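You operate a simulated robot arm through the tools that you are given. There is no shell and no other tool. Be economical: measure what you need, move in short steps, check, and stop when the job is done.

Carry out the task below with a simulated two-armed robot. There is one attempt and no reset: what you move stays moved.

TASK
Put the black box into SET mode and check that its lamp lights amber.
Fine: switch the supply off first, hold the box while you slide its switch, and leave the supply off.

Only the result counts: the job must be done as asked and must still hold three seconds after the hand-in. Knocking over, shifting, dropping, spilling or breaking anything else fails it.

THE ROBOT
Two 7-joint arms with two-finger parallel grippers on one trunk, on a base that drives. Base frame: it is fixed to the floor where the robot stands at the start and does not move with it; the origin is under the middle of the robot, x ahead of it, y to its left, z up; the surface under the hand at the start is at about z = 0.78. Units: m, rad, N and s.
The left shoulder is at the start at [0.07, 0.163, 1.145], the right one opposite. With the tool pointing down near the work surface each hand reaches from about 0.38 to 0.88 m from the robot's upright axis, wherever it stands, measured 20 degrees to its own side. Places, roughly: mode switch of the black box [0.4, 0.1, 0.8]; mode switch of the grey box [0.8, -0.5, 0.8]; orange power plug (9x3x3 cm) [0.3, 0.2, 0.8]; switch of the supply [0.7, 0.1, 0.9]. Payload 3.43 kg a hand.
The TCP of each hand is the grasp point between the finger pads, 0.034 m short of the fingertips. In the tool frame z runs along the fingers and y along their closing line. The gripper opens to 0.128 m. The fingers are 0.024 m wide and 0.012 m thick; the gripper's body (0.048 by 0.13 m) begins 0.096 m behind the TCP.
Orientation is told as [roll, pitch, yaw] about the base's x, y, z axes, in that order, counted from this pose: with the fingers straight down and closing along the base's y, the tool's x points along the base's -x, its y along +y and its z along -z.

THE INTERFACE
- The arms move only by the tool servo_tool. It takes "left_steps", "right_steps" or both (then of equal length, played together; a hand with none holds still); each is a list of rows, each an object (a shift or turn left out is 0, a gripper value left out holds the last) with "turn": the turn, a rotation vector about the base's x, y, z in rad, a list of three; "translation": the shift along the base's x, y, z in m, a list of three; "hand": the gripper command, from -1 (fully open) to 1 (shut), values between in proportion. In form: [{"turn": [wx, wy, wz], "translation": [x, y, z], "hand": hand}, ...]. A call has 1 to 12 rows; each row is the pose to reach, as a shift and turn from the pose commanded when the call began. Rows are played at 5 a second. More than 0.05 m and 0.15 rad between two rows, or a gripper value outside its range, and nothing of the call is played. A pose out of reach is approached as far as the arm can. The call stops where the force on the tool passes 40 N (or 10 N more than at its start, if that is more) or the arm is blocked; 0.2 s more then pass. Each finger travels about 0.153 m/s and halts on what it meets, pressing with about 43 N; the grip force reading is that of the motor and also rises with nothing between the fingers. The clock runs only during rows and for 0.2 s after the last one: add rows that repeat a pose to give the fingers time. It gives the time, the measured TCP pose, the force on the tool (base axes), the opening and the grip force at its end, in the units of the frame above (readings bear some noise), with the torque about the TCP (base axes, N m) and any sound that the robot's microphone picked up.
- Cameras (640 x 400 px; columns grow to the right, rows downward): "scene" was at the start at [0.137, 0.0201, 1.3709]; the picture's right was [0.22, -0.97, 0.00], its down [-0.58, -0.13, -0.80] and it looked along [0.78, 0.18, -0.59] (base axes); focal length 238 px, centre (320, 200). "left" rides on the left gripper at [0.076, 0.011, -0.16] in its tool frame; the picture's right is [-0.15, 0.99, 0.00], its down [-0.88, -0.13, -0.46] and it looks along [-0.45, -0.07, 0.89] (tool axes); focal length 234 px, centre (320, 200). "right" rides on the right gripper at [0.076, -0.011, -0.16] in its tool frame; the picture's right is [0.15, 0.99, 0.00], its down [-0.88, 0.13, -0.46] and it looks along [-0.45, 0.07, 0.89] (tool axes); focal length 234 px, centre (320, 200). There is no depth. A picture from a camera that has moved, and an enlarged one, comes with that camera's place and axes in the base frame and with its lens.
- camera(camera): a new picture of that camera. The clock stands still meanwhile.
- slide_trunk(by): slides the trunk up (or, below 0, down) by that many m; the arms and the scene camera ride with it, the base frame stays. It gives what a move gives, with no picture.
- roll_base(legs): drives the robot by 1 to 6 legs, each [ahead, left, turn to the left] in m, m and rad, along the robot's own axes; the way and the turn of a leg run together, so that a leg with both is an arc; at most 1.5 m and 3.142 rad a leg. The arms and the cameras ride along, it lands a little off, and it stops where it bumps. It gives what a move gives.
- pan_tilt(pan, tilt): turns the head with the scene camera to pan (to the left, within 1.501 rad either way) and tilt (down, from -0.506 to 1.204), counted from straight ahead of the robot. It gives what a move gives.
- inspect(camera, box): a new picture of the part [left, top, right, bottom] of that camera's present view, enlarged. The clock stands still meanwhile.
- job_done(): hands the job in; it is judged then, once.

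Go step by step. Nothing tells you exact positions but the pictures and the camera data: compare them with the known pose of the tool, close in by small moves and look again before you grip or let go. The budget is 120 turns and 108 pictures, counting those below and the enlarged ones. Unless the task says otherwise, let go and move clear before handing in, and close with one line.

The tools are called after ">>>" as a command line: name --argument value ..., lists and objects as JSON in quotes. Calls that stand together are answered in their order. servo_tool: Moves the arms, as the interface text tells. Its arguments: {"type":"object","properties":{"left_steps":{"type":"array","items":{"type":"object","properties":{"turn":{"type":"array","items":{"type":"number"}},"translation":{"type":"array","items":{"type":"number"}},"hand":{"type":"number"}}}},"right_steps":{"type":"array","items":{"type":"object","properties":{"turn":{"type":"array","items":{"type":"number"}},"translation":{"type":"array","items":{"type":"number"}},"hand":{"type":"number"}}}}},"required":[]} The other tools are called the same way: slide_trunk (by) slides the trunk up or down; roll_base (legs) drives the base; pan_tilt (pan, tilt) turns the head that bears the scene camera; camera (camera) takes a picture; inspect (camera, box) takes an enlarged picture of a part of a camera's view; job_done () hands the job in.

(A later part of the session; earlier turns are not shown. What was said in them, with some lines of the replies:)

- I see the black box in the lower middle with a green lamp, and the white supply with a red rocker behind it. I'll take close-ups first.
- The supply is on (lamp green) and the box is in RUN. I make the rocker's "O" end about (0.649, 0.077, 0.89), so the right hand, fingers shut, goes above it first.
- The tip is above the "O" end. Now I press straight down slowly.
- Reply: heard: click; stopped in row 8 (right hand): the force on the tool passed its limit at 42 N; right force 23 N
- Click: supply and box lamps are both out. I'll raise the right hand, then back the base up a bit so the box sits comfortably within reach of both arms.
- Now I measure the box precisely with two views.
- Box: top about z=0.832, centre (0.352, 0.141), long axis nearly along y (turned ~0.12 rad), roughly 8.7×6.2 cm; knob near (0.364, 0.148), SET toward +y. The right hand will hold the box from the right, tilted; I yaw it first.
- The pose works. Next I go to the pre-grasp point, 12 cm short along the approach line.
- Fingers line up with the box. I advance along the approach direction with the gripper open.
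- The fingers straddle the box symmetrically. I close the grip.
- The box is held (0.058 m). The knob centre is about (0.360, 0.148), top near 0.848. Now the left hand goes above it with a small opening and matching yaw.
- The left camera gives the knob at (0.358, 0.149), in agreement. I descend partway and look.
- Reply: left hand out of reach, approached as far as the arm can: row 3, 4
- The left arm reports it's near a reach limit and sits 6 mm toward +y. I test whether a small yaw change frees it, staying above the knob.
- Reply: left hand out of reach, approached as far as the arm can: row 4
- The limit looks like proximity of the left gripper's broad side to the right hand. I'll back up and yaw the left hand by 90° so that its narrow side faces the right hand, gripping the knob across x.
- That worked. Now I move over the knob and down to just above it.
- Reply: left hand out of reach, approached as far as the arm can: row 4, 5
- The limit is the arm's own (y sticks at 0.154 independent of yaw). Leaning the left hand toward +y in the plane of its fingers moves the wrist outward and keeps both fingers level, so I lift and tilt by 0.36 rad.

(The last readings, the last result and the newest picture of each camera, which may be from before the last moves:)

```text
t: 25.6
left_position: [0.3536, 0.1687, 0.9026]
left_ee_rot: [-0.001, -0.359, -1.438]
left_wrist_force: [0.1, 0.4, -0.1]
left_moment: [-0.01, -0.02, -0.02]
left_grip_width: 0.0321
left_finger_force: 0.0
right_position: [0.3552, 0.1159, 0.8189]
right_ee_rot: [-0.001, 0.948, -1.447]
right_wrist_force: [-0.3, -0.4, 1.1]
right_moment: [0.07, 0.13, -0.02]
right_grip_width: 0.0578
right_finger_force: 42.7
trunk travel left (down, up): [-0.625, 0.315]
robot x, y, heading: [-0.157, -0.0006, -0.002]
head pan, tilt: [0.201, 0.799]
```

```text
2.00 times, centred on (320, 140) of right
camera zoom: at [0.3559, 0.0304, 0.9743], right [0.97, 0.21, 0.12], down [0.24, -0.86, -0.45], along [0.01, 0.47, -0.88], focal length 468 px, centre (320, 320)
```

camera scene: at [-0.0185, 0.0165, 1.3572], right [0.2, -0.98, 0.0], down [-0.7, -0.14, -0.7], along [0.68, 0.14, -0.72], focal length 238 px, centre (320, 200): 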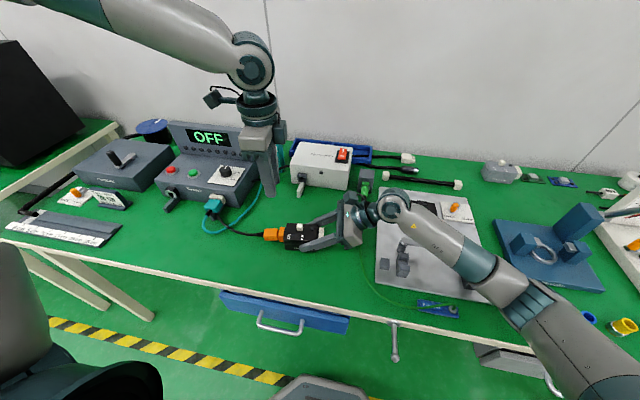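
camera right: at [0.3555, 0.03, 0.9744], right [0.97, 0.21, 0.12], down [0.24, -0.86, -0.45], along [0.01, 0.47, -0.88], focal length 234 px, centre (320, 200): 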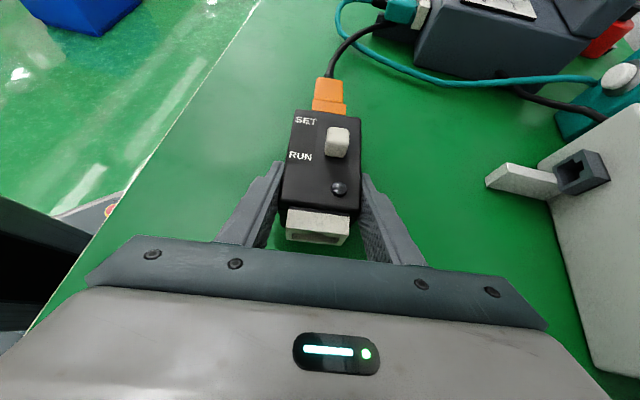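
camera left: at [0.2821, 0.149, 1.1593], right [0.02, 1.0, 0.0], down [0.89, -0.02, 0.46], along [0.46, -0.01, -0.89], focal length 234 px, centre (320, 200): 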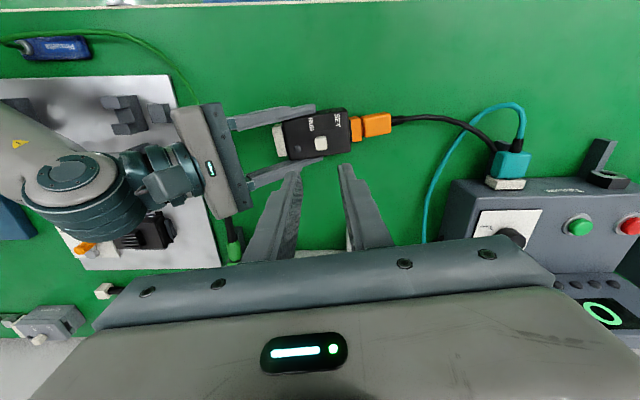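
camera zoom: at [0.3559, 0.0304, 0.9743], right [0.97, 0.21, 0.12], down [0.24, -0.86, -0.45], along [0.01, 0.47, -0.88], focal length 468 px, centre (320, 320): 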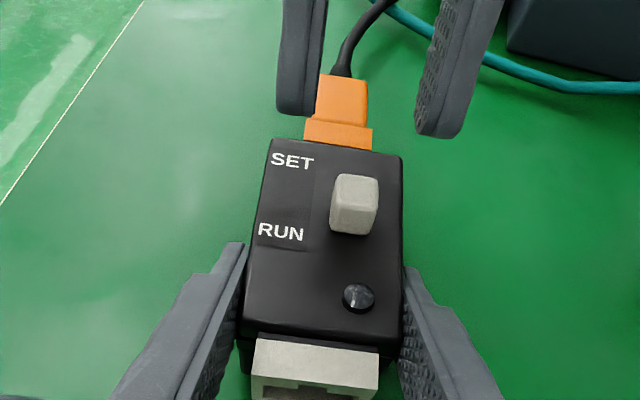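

No complaint now. I shift +4 mm in x, −9 mm in y and lower the fingers around the knob.

>>> servo_tool --left_steps '[{"translation": [0.004, -0.009, -0.005]}, {"translation": [0.004, -0.009, -0.015]}, {"translation": [0.004, -0.009, -0.022]}, {"translation": [0.004, -0.009, -0.028]}, {"translation": [0.004, -0.009, -0.028]}]'

>>> inspect --camera "left" --box '[220, 60, 420, 260]'

>>> inspect --camera "right" --box '[220, 40, 420, 240]'

>>> inspect --camera "scene" --box '[260, 205, 340, 255]'

```text
t: 26.8
left_position: [0.3573, 0.1595, 0.8756]
left_ee_rot: [0.0, -0.361, -1.44]
left_wrist_force: [0.5, -0.1, -1.1]
left_moment: [0.03, 0.03, -0.03]
left_grip_width: 0.032
left_finger_force: 0.0
right_position: [0.3555, 0.1149, 0.8194]
right_ee_rot: [0.001, 0.949, -1.447]
right_wrist_force: [0.0, 1.5, 1.8]
right_moment: [0.11, 0.09, 0.0]
right_grip_width: 0.0577
right_finger_force: 43.3
trunk travel left (down, up): [-0.625, 0.315]
robot x, y, heading: [-0.1495, -0.0016, -0.005]
head pan, tilt: [0.201, 0.799]
```

```text
2.00 times, centred on (320, 160) of left
camera zoom: at [0.3529, 0.2877, 0.9962], right [1.0, -0.01, 0.05], down [-0.04, -0.67, 0.74], along [0.03, -0.74, -0.67], focal length 468 px, centre (320, 280)
```

zoom: 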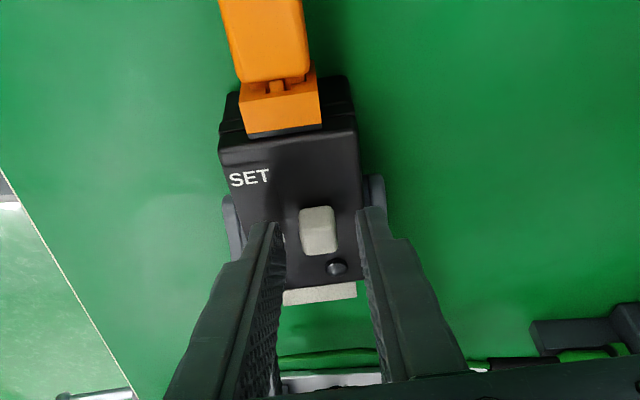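

```text
2.00 times, centred on (320, 140) of right
camera zoom: at [0.3558, 0.0303, 0.9744], right [0.97, 0.21, 0.12], down [0.24, -0.86, -0.45], along [0.01, 0.47, -0.88], focal length 468 px, centre (320, 320)
```

zoom: 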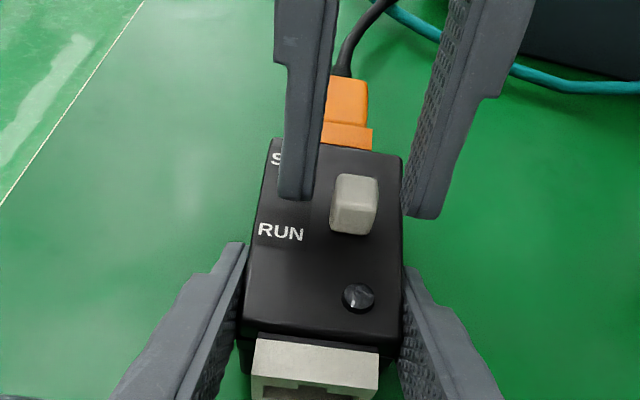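

```text
8.00 times, centred on (300, 230) of scene
camera zoom: at [-0.0186, 0.0166, 1.3572], right [0.2, -0.98, 0.0], down [-0.7, -0.14, -0.7], along [0.68, 0.14, -0.72], focal length 1908 px, centre (480, -40)
```

zoom: 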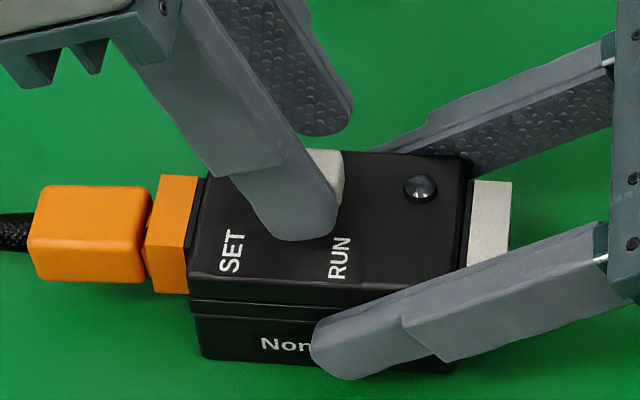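

The fingers straddle the knob, well centred. I settle slightly lower and close gently onto it.

>>> servo_tool --left_steps '[{"translation": [0, -0.003, -0.003]}, {"translation": [0, -0.003, -0.003], "hand": 0.6}, {"translation": [0, -0.003, -0.003], "hand": 0.7}, {"translation": [0, -0.003, -0.003], "hand": 0.8}, {"translation": [0, -0.003, -0.003], "hand": 0.8}]'

>>> inspect --camera "left" --box '[220, 60, 420, 260]'

>>> inspect --camera "right" --box '[220, 40, 420, 240]'

```text
t: 28.0
left_position: [0.358, 0.1556, 0.8724]
left_ee_rot: [-0.001, -0.36, -1.44]
left_wrist_force: [0.3, -0.3, -0.9]
left_moment: [0.03, -0.04, -0.13]
left_grip_width: 0.0143
left_finger_force: 42.4
right_position: [0.3555, 0.1147, 0.8187]
right_ee_rot: [0.001, 0.95, -1.448]
right_wrist_force: [-0.9, 1.7, 2.7]
right_moment: [0.12, 0.08, 0.08]
right_grip_width: 0.0579
right_finger_force: 42.9
trunk travel left (down, up): [-0.625, 0.315]
robot x, y, heading: [-0.1506, -0.0033, -0.001]
head pan, tilt: [0.201, 0.799]
```

```text
2.00 times, centred on (320, 160) of left
camera zoom: at [0.3529, 0.2841, 0.9934], right [1.0, -0.01, 0.05], down [-0.04, -0.67, 0.74], along [0.03, -0.74, -0.67], focal length 468 px, centre (320, 280)
```

zoom: 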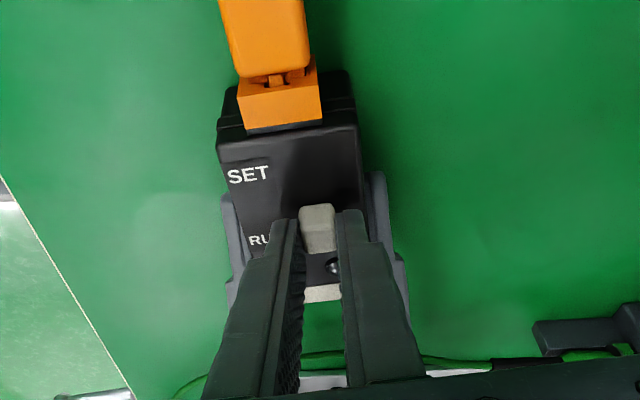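

```text
2.00 times, centred on (320, 140) of right
camera zoom: at [0.3558, 0.0302, 0.9744], right [0.97, 0.21, 0.12], down [0.24, -0.86, -0.45], along [0.01, 0.47, -0.88], focal length 468 px, centre (320, 320)
```

zoom: 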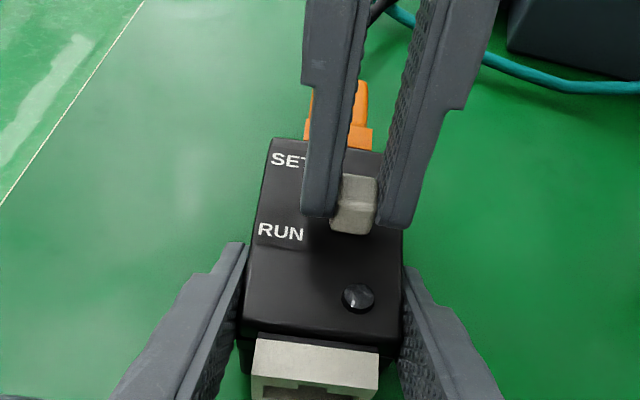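

The knob is gripped (14 mm). I slide it toward SET along the box's long axis in small steps.

>>> servo_tool --left_steps '[{"translation": [-0.0004, 0.003, 0]}, {"translation": [-0.0008, 0.006, 0]}, {"translation": [-0.0012, 0.009, 0]}, {"translation": [-0.0015, 0.012, 0]}, {"translation": [-0.0019, 0.015, 0]}, {"translation": [-0.0023, 0.018, 0]}, {"translation": [-0.0027, 0.021, 0]}, {"translation": [-0.003, 0.024, 0]}, {"translation": [-0.003, 0.024, 0]}]'

>>> inspect --camera "right" --box '[220, 40, 420, 240]'

>>> inspect --camera "scene" --box '[260, 205, 340, 255]'

```text
t: 30.0
left_position: [0.3561, 0.1782, 0.872]
left_ee_rot: [0.001, -0.365, -1.441]
left_wrist_force: [-18.3, -33.4, 13.5]
left_moment: [-1.68, 0.44, -0.27]
left_grip_width: 0.0147
left_finger_force: 42.9
right_position: [0.3564, 0.117, 0.8184]
right_ee_rot: [0.0, 0.952, -1.448]
right_wrist_force: [17.4, 31.7, -8.5]
right_moment: [-0.72, 0.43, -0.9]
right_grip_width: 0.0577
right_finger_force: 43.1
trunk travel left (down, up): [-0.625, 0.315]
robot x, y, heading: [-0.146, -0.0035, -0.007]
head pan, tilt: [0.201, 0.799]
```

```text
2.00 times, centred on (320, 140) of right
camera zoom: at [0.3558, 0.0302, 0.9746], right [0.97, 0.21, 0.12], down [0.24, -0.86, -0.45], along [0.01, 0.47, -0.88], focal length 468 px, centre (320, 320)
```

zoom: 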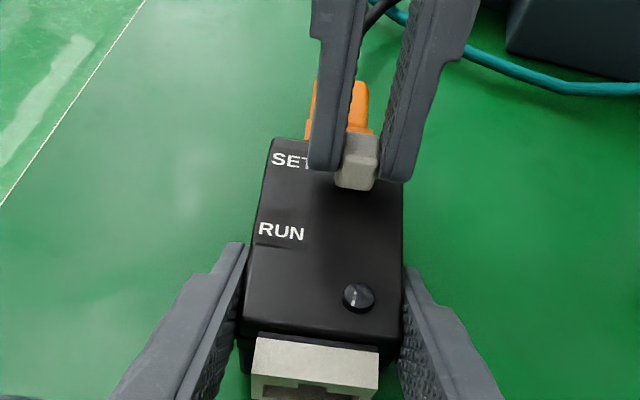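

```text
8.00 times, centred on (300, 230) of scene
camera zoom: at [-0.0187, 0.0161, 1.3572], right [0.2, -0.98, 0.0], down [-0.7, -0.14, -0.7], along [0.68, 0.14, -0.72], focal length 1908 px, centre (480, -40)
```

zoom: 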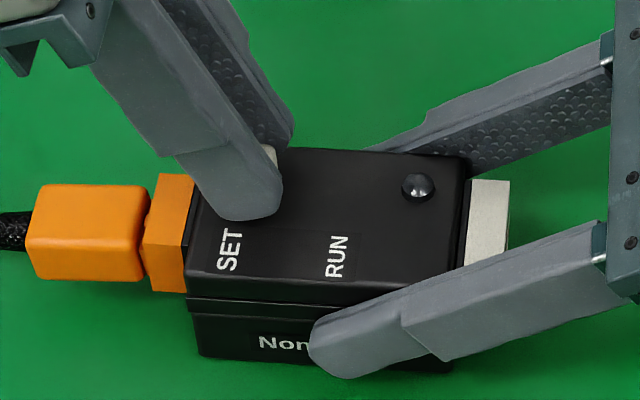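

The knob is at SET, with end-stop force showing. I ease off, open the left fingers and lift away.

>>> servo_tool --left_steps '[{"translation": [0.0005, -0.001, 0]}, {"translation": [0.0005, -0.001, 0], "hand": 0.5}, {"translation": [0.0005, -0.001, 0], "hand": 0.5}, {"translation": [0, 0, 0.02]}, {"translation": [0, 0.01, 0.05]}, {"translation": [0, 0.03, 0.095]}, {"translation": [0, 0.06, 0.13]}]'

>>> inspect --camera "right" --box '[220, 40, 420, 240]'

>>> inspect --camera "scene" --box '[260, 205, 340, 255]'

```text
t: 31.6
left_position: [0.355, 0.2413, 1.0009]
left_ee_rot: [0.0, -0.361, -1.441]
left_wrist_force: [0.0, 0.7, 0.2]
left_moment: [-0.01, -0.02, 0.0]
left_grip_width: 0.0323
left_finger_force: 0.1
right_position: [0.354, 0.1156, 0.8191]
right_ee_rot: [0.002, 0.951, -1.445]
right_wrist_force: [-3.3, -3.4, 4.5]
right_moment: [0.31, 0.0, 0.22]
right_grip_width: 0.0579
right_finger_force: 42.9
trunk travel left (down, up): [-0.625, 0.315]
robot x, y, heading: [-0.1483, -0.0023, -0.0]
head pan, tilt: [0.201, 0.799]
```

```text
2.00 times, centred on (320, 140) of right
camera zoom: at [0.3548, 0.0302, 0.9749], right [0.97, 0.21, 0.12], down [0.24, -0.86, -0.45], along [0.01, 0.47, -0.88], focal length 468 px, centre (320, 320)
```

zoom: 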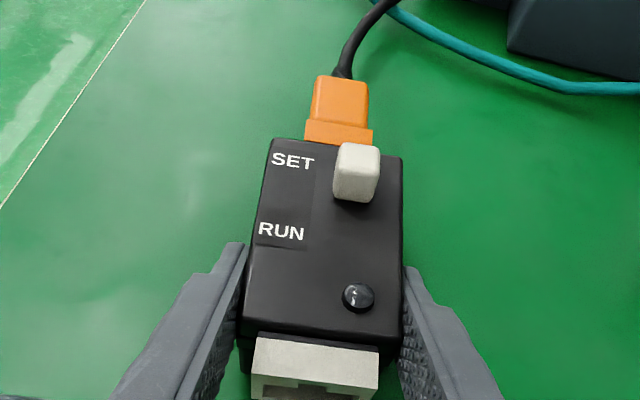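

```text
8.00 times, centred on (300, 230) of scene
camera zoom: at [-0.0203, 0.0169, 1.3573], right [0.2, -0.98, 0.0], down [-0.7, -0.14, -0.7], along [0.68, 0.14, -0.72], focal length 1908 px, centre (480, -40)
```

zoom: 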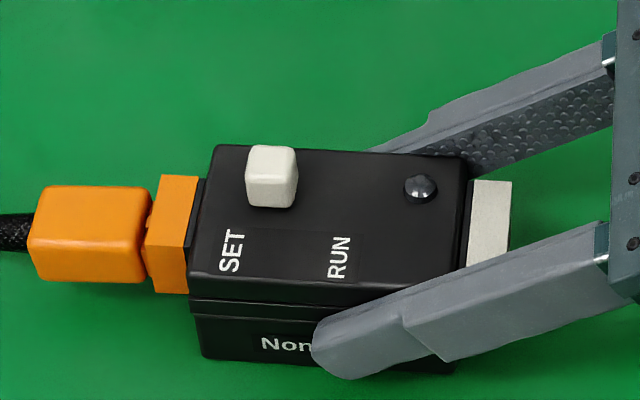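

The knob stays at SET. Now I open the right hand, back out along the approach line and raise it.

>>> servo_tool --right_steps '[{"hand": 0.0}, {"hand": -0.5}, {"hand": -1}, {"hand": -1}, {"translation": [0.003, -0.025, 0.017]}, {"translation": [0.006, -0.055, 0.04]}, {"translation": [0.01, -0.098, 0.07]}, {"translation": [0.01, -0.108, 0.115]}, {"translation": [0.015, -0.118, 0.16]}, {"translation": [0.02, -0.128, 0.205]}, {"translation": [0.02, -0.138, 0.25]}, {"translation": [0.02, -0.148, 0.29]}]'

>>> camera --camera "scene"

```text
refused: row 7 steps farther than a row can; nothing moved
```

```text
62 pictures are left
camera scene: at [-0.0203, 0.0169, 1.3573], right [0.2, -0.98, 0.0], down [-0.7, -0.14, -0.7], along [0.68, 0.14, -0.72], focal length 238 px, centre (320, 200)
```

scene: 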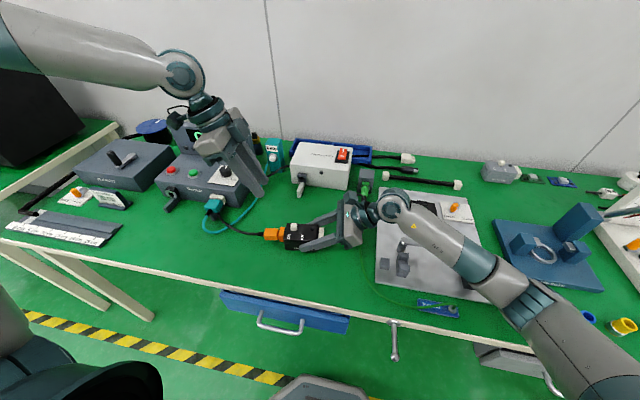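

One row was too long; I resend with shorter steps.

>>> servo_tool --right_steps '[{"hand": 0.0}, {"hand": -1}, {"hand": -1}, {"translation": [0.003, -0.025, 0.017]}, {"translation": [0.006, -0.055, 0.039]}, {"translation": [0.009, -0.085, 0.061]}, {"translation": [0.012, -0.108, 0.085]}, {"translation": [0.012, -0.118, 0.125]}, {"translation": [0.015, -0.128, 0.17]}, {"translation": [0.02, -0.138, 0.215]}, {"translation": [0.02, -0.148, 0.26]}, {"translation": [0.02, -0.158, 0.29]}]'

>>> camera --camera "scene"

```text
t: 34.2
left_position: [0.3558, 0.2409, 1.0002]
left_ee_rot: [0.0, -0.361, -1.441]
left_wrist_force: [0.4, 0.2, 1.0]
left_moment: [0.0, -0.01, -0.03]
left_grip_width: 0.032
left_finger_force: 0.1
right_position: [0.3777, -0.0402, 1.1092]
right_ee_rot: [-0.003, 0.95, -1.448]
right_wrist_force: [0.1, -0.8, 0.6]
right_moment: [0.03, 0.01, -0.04]
right_grip_width: 0.1281
right_finger_force: 0.1
trunk travel left (down, up): [-0.625, 0.315]
robot x, y, heading: [-0.1519, 0.0019, -0.003]
head pan, tilt: [0.201, 0.799]
```

```text
61 pictures are left
camera scene: at [-0.0188, 0.0161, 1.3571], right [0.2, -0.98, 0.0], down [-0.7, -0.14, -0.7], along [0.68, 0.14, -0.72], focal length 238 px, centre (320, 200)
```

scene: 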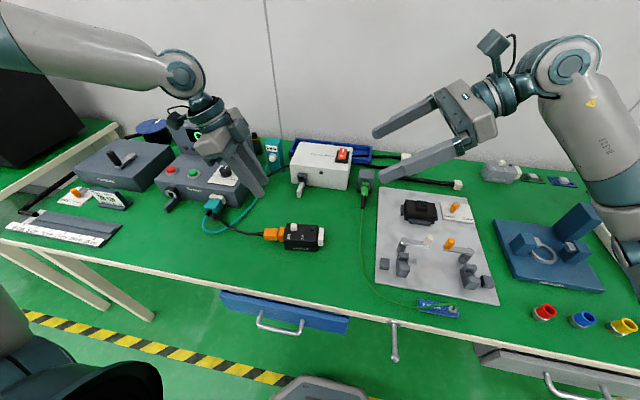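

Released cleanly. I straighten the right hand, shut its fingers and clear the left hand up and outward.

>>> servo_tool --right_steps '[{"turn": [-0.137, -0.018, 0], "hand": 1}, {"turn": [-0.274, -0.036, 0]}, {"turn": [-0.411, -0.054, 0]}, {"turn": [-0.548, -0.072, 0]}, {"turn": [-0.685, -0.09, 0]}, {"turn": [-0.822, -0.108, 0]}, {"turn": [-0.945, -0.125, 0]}]' --left_steps '[{"translation": [-0.01, 0.02, 0.03]}, {"translation": [-0.02, 0.04, 0.06]}, {"translation": [-0.03, 0.07, 0.09]}, {"translation": [-0.03, 0.1, 0.12]}, {"translation": [-0.03, 0.13, 0.14]}, {"translation": [-0.03, 0.16, 0.14]}, {"translation": [-0.03, 0.19, 0.14]}]'

>>> roll_base --legs '[[0.13, 0, 0]]'

>>> camera --camera "scene"

```text
t: 35.8
left_position: [0.325, 0.4326, 1.1394]
left_ee_rot: [0.0, -0.361, -1.441]
left_wrist_force: [0.1, 0.2, -0.3]
left_moment: [-0.09, -0.02, -0.01]
left_grip_width: 0.0319
left_finger_force: 0.0
right_position: [0.3756, -0.0411, 1.1077]
right_ee_rot: [0.004, -0.006, -1.444]
right_wrist_force: [0.0, 0.6, -0.5]
right_moment: [-0.01, 0.02, 0.01]
right_grip_width: 0.0001
right_finger_force: 32.8
trunk travel left (down, up): [-0.625, 0.315]
robot x, y, heading: [-0.1489, 0.0023, -0.006]
head pan, tilt: [0.201, 0.799]
```

```text
t: 37.1
left_position: [0.4593, 0.4297, 1.1411]
left_ee_rot: [-0.001, -0.359, -1.441]
left_wrist_force: [-0.9, -0.3, 0.8]
left_moment: [0.03, -0.01, -0.02]
left_grip_width: 0.0318
left_finger_force: 0.0
right_position: [0.5088, -0.0428, 1.1077]
right_ee_rot: [0.007, -0.003, -1.444]
right_wrist_force: [0.3, -0.8, 0.4]
right_moment: [0.01, -0.01, -0.02]
right_grip_width: 0.0
right_finger_force: 32.5
trunk travel left (down, up): [-0.625, 0.315]
robot x, y, heading: [-0.019, 0.0006, -0.0]
head pan, tilt: [0.201, 0.799]
```

```text
60 pictures are left
camera scene: at [0.1144, 0.0162, 1.3573], right [0.2, -0.98, 0.0], down [-0.7, -0.14, -0.7], along [0.68, 0.14, -0.72], focal length 238 px, centre (320, 200)
```

scene: 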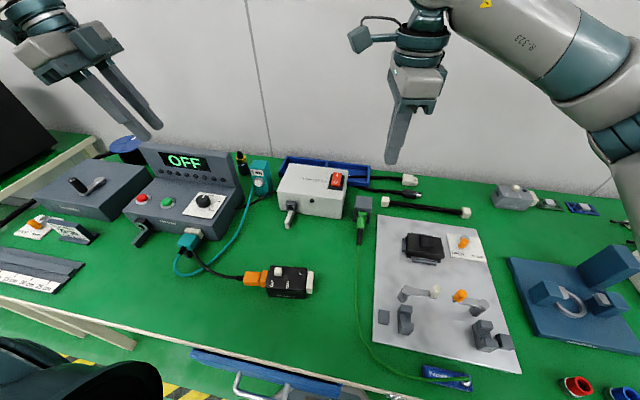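

Everything is undisturbed. To check the lamp I briefly need power: the right hand goes above the rocker's "I" end at (0.679, 0.075).

>>> servo_tool --right_steps '[{"translation": [0.034, 0.024, 0]}, {"translation": [0.068, 0.047, 0]}, {"translation": [0.102, 0.071, 0]}, {"translation": [0.136, 0.094, 0]}, {"translation": [0.17, 0.118, 0]}, {"translation": [0.17, 0.118, -0.045]}, {"translation": [0.17, 0.118, -0.09]}, {"translation": [0.17, 0.118, -0.138]}, {"translation": [0.17, 0.118, -0.138]}]'

>>> inspect --camera "scene" --box '[270, 140, 390, 230]'

>>> inspect --camera "right" --box '[220, 60, 420, 260]'

```text
t: 39.1
left_position: [0.4585, 0.4303, 1.1417]
left_ee_rot: [0.001, -0.359, -1.442]
left_wrist_force: [0.8, 0.0, -0.4]
left_moment: [0.03, -0.02, -0.02]
left_grip_width: 0.0322
left_finger_force: 0.0
right_position: [0.6789, 0.0754, 0.9708]
right_ee_rot: [0.007, -0.003, -1.446]
right_wrist_force: [-0.3, -0.2, 0.1]
right_moment: [0.0, -0.03, -0.01]
right_grip_width: 0.0003
right_finger_force: 32.9
trunk travel left (down, up): [-0.625, 0.315]
robot x, y, heading: [-0.0143, -0.001, -0.002]
head pan, tilt: [0.201, 0.799]
```

```text
4.44 times, centred on (330, 185) of scene
camera zoom: at [0.1144, 0.0161, 1.3572], right [0.2, -0.98, 0.0], down [-0.7, -0.14, -0.7], along [0.68, 0.14, -0.72], focal length 1060 px, centre (276, 267)
```

zoom: 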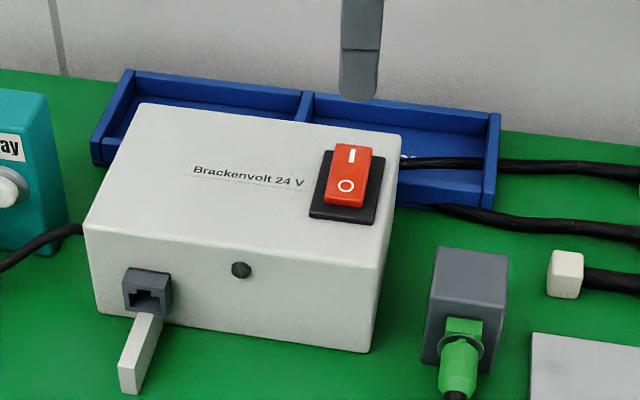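

```text
2.00 times, centred on (320, 160) of right
camera zoom: at [0.6589, 0.1503, 1.1315], right [0.96, 0.27, 0.01], down [0.24, -0.86, 0.46], along [0.13, -0.44, -0.89], focal length 468 px, centre (320, 280)
```

zoom: 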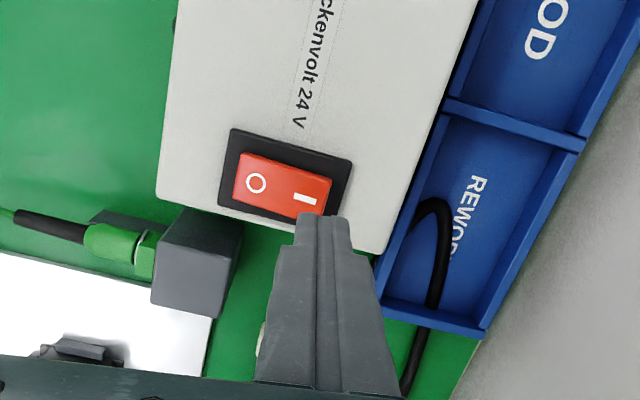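

"I" is confirmed at (0.673, 0.075). I press down there.

>>> servo_tool --right_steps '[{"translation": [-0.002, 0, -0.015]}, {"translation": [-0.002, 0, -0.027]}, {"translation": [-0.002, 0, -0.035]}, {"translation": [-0.002, 0, -0.04]}, {"translation": [-0.002, 0, -0.044]}, {"translation": [-0.002, 0, -0.048]}, {"translation": [-0.002, 0, -0.052]}, {"translation": [-0.002, 0, -0.056]}]'

>>> camera --camera "scene"

>>> inspect --camera "scene" --box '[240, 250, 336, 310]'

```text
t: 40.9
left_position: [0.4567, 0.4292, 1.1438]
left_ee_rot: [0.004, -0.359, -1.444]
left_wrist_force: [-0.3, 0.3, -0.6]
left_moment: [0.03, 0.0, 0.01]
left_grip_width: 0.0321
left_finger_force: 0.2
right_position: [0.6782, 0.0745, 0.9204]
right_ee_rot: [0.015, 0.0, -1.445]
right_wrist_force: [8.8, -0.5, 38.2]
right_moment: [0.33, 0.12, -0.1]
right_grip_width: 0.0001
right_finger_force: 32.9
trunk travel left (down, up): [-0.625, 0.315]
robot x, y, heading: [-0.0182, 0.0005, -0.001]
head pan, tilt: [0.201, 0.799]
heard: click
```

```text
57 pictures are left
camera scene: at [0.1116, 0.0157, 1.3583], right [0.2, -0.98, 0.0], down [-0.7, -0.14, -0.7], along [0.69, 0.14, -0.72], focal length 238 px, centre (320, 200)
```

scene: 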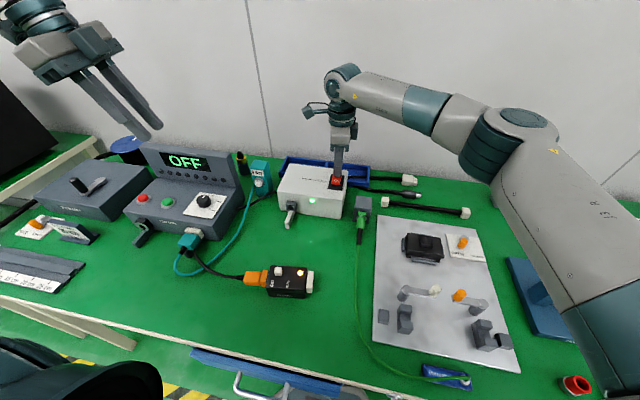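

```text
6.67 times, centred on (288, 280) of scene
camera zoom: at [0.1116, 0.0157, 1.3583], right [0.2, -0.98, 0.0], down [-0.7, -0.14, -0.7], along [0.69, 0.14, -0.72], focal length 1590 px, centre (533, -333)
```

zoom: 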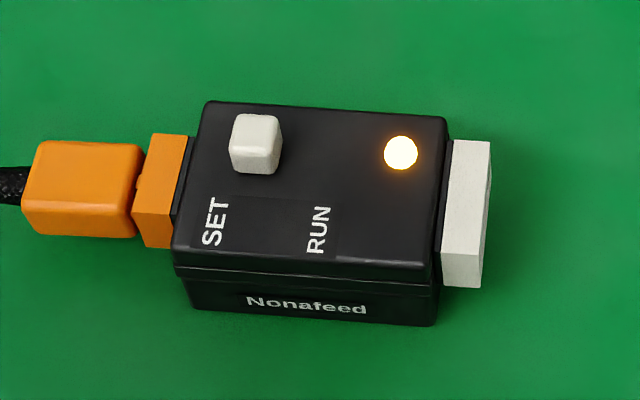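

The lamp is amber in SET. Now I lift, move to the "O" end and switch the supply off again.

>>> servo_tool --right_steps '[{"translation": [0, 0, 0.025]}, {"translation": [-0.001, 0, 0.056]}, {"translation": [-0.033, 0, 0.056]}, {"translation": [-0.033, 0, 0.056]}]'

>>> inspect --camera "scene" --box '[270, 140, 390, 230]'

```text
t: 41.9
left_position: [0.4596, 0.4306, 1.1402]
left_ee_rot: [-0.001, -0.361, -1.442]
left_wrist_force: [0.1, 0.8, 0.3]
left_moment: [-0.01, -0.04, 0.0]
left_grip_width: 0.032
left_finger_force: 0.1
right_position: [0.6453, 0.0755, 0.9689]
right_ee_rot: [0.005, -0.004, -1.445]
right_wrist_force: [0.4, 0.0, -0.5]
right_moment: [0.01, 0.01, 0.0]
right_grip_width: 0.0001
right_finger_force: 32.9
trunk travel left (down, up): [-0.625, 0.315]
robot x, y, heading: [-0.0173, 0.0015, -0.004]
head pan, tilt: [0.201, 0.799]
```

```text
4.44 times, centred on (330, 185) of scene
camera zoom: at [0.1148, 0.0166, 1.3571], right [0.2, -0.98, 0.0], down [-0.7, -0.14, -0.7], along [0.68, 0.14, -0.72], focal length 1060 px, centre (276, 267)
```

zoom: 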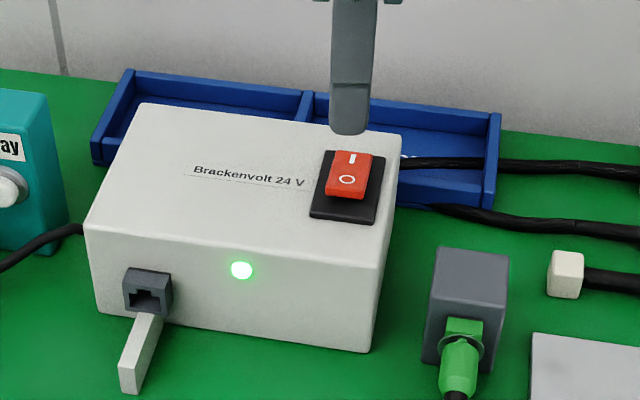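

The supply hasn't moved, and I'm above the "O" end. I press it down.

>>> servo_tool --right_steps '[{"translation": [0, -0.001, -0.015]}, {"translation": [0, -0.001, -0.027]}, {"translation": [0, -0.001, -0.035]}, {"translation": [0, -0.001, -0.04]}, {"translation": [0, -0.001, -0.044]}, {"translation": [0, -0.001, -0.048]}, {"translation": [0, -0.001, -0.052]}, {"translation": [0, -0.001, -0.055]}]'

>>> servo_tool --right_steps '[{"translation": [0, 0, 0.03]}, {"translation": [0, 0, 0.07]}, {"translation": [0, 0, 0.115]}, {"translation": [0, 0, 0.16]}, {"translation": [0, -0.03, 0.19]}, {"translation": [0, -0.07, 0.2]}]'

>>> camera --camera "scene"

>>> inspect --camera "scene" --box '[240, 140, 400, 310]'

```text
t: 43.7
left_position: [0.4576, 0.4319, 1.1432]
left_ee_rot: [0.003, -0.36, -1.443]
left_wrist_force: [0.0, -0.1, -0.8]
left_moment: [0.0, -0.01, -0.02]
left_grip_width: 0.0322
left_finger_force: 0.1
right_position: [0.6445, 0.074, 0.921]
right_ee_rot: [0.014, -0.002, -1.444]
right_wrist_force: [2.2, -3.5, 28.7]
right_moment: [-0.4, -0.42, -0.03]
right_grip_width: 0.0
right_finger_force: 33.4
trunk travel left (down, up): [-0.625, 0.315]
robot x, y, heading: [-0.0201, -0.0006, -0.004]
head pan, tilt: [0.201, 0.799]
heard: click
```

```text
t: 45.1
left_position: [0.4595, 0.429, 1.1426]
left_ee_rot: [0.001, -0.359, -1.442]
left_wrist_force: [0.0, -0.6, -0.7]
left_moment: [0.05, 0.0, 0.01]
left_grip_width: 0.0321
left_finger_force: 0.0
right_position: [0.6464, 0.0031, 1.1159]
right_ee_rot: [0.004, -0.002, -1.443]
right_wrist_force: [0.0, -0.5, 0.8]
right_moment: [0.04, -0.02, -0.02]
right_grip_width: 0.0001
right_finger_force: 33.1
trunk travel left (down, up): [-0.625, 0.315]
robot x, y, heading: [-0.0139, -0.0036, 0.002]
head pan, tilt: [0.201, 0.799]
```

```text
54 pictures are left
camera scene: at [0.1153, 0.0141, 1.3571], right [0.2, -0.98, 0.0], down [-0.7, -0.14, -0.7], along [0.68, 0.14, -0.72], focal length 238 px, centre (320, 200)
```

scene: 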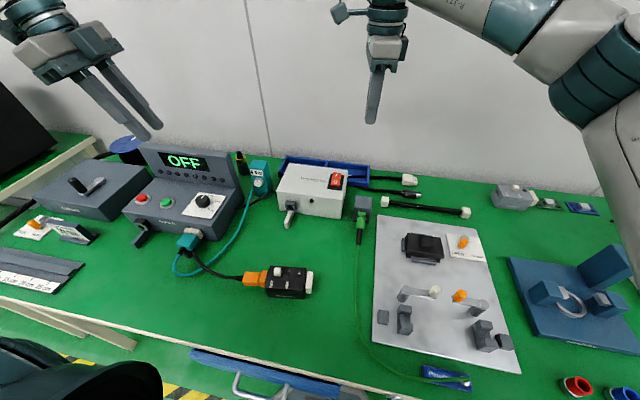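

```text
2.35 times, centred on (320, 225) of scene
camera zoom: at [0.1153, 0.0141, 1.3571], right [0.2, -0.98, 0.0], down [-0.7, -0.14, -0.7], along [0.68, 0.14, -0.72], focal length 561 px, centre (320, 141)
```

zoom: 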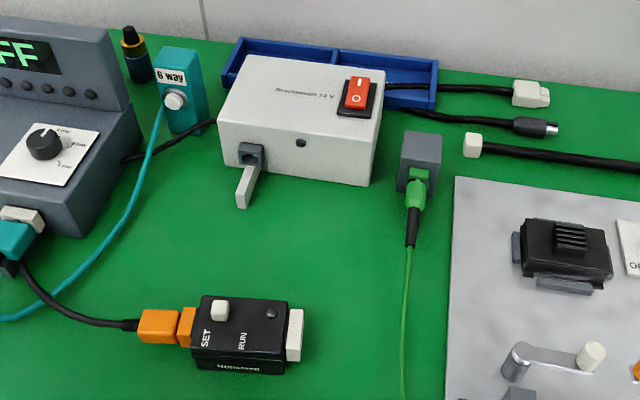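

The supply and box lamps are out, the knob is at SET, both hands are clear and nothing else has moved. I hand in.

>>> job_done

```text
The job is handed in.
```

The black box is in SET mode. I switched the supply off, held the box while sliding its switch, powered it up briefly and saw the lamp light amber, then switched the supply off again and left it off.
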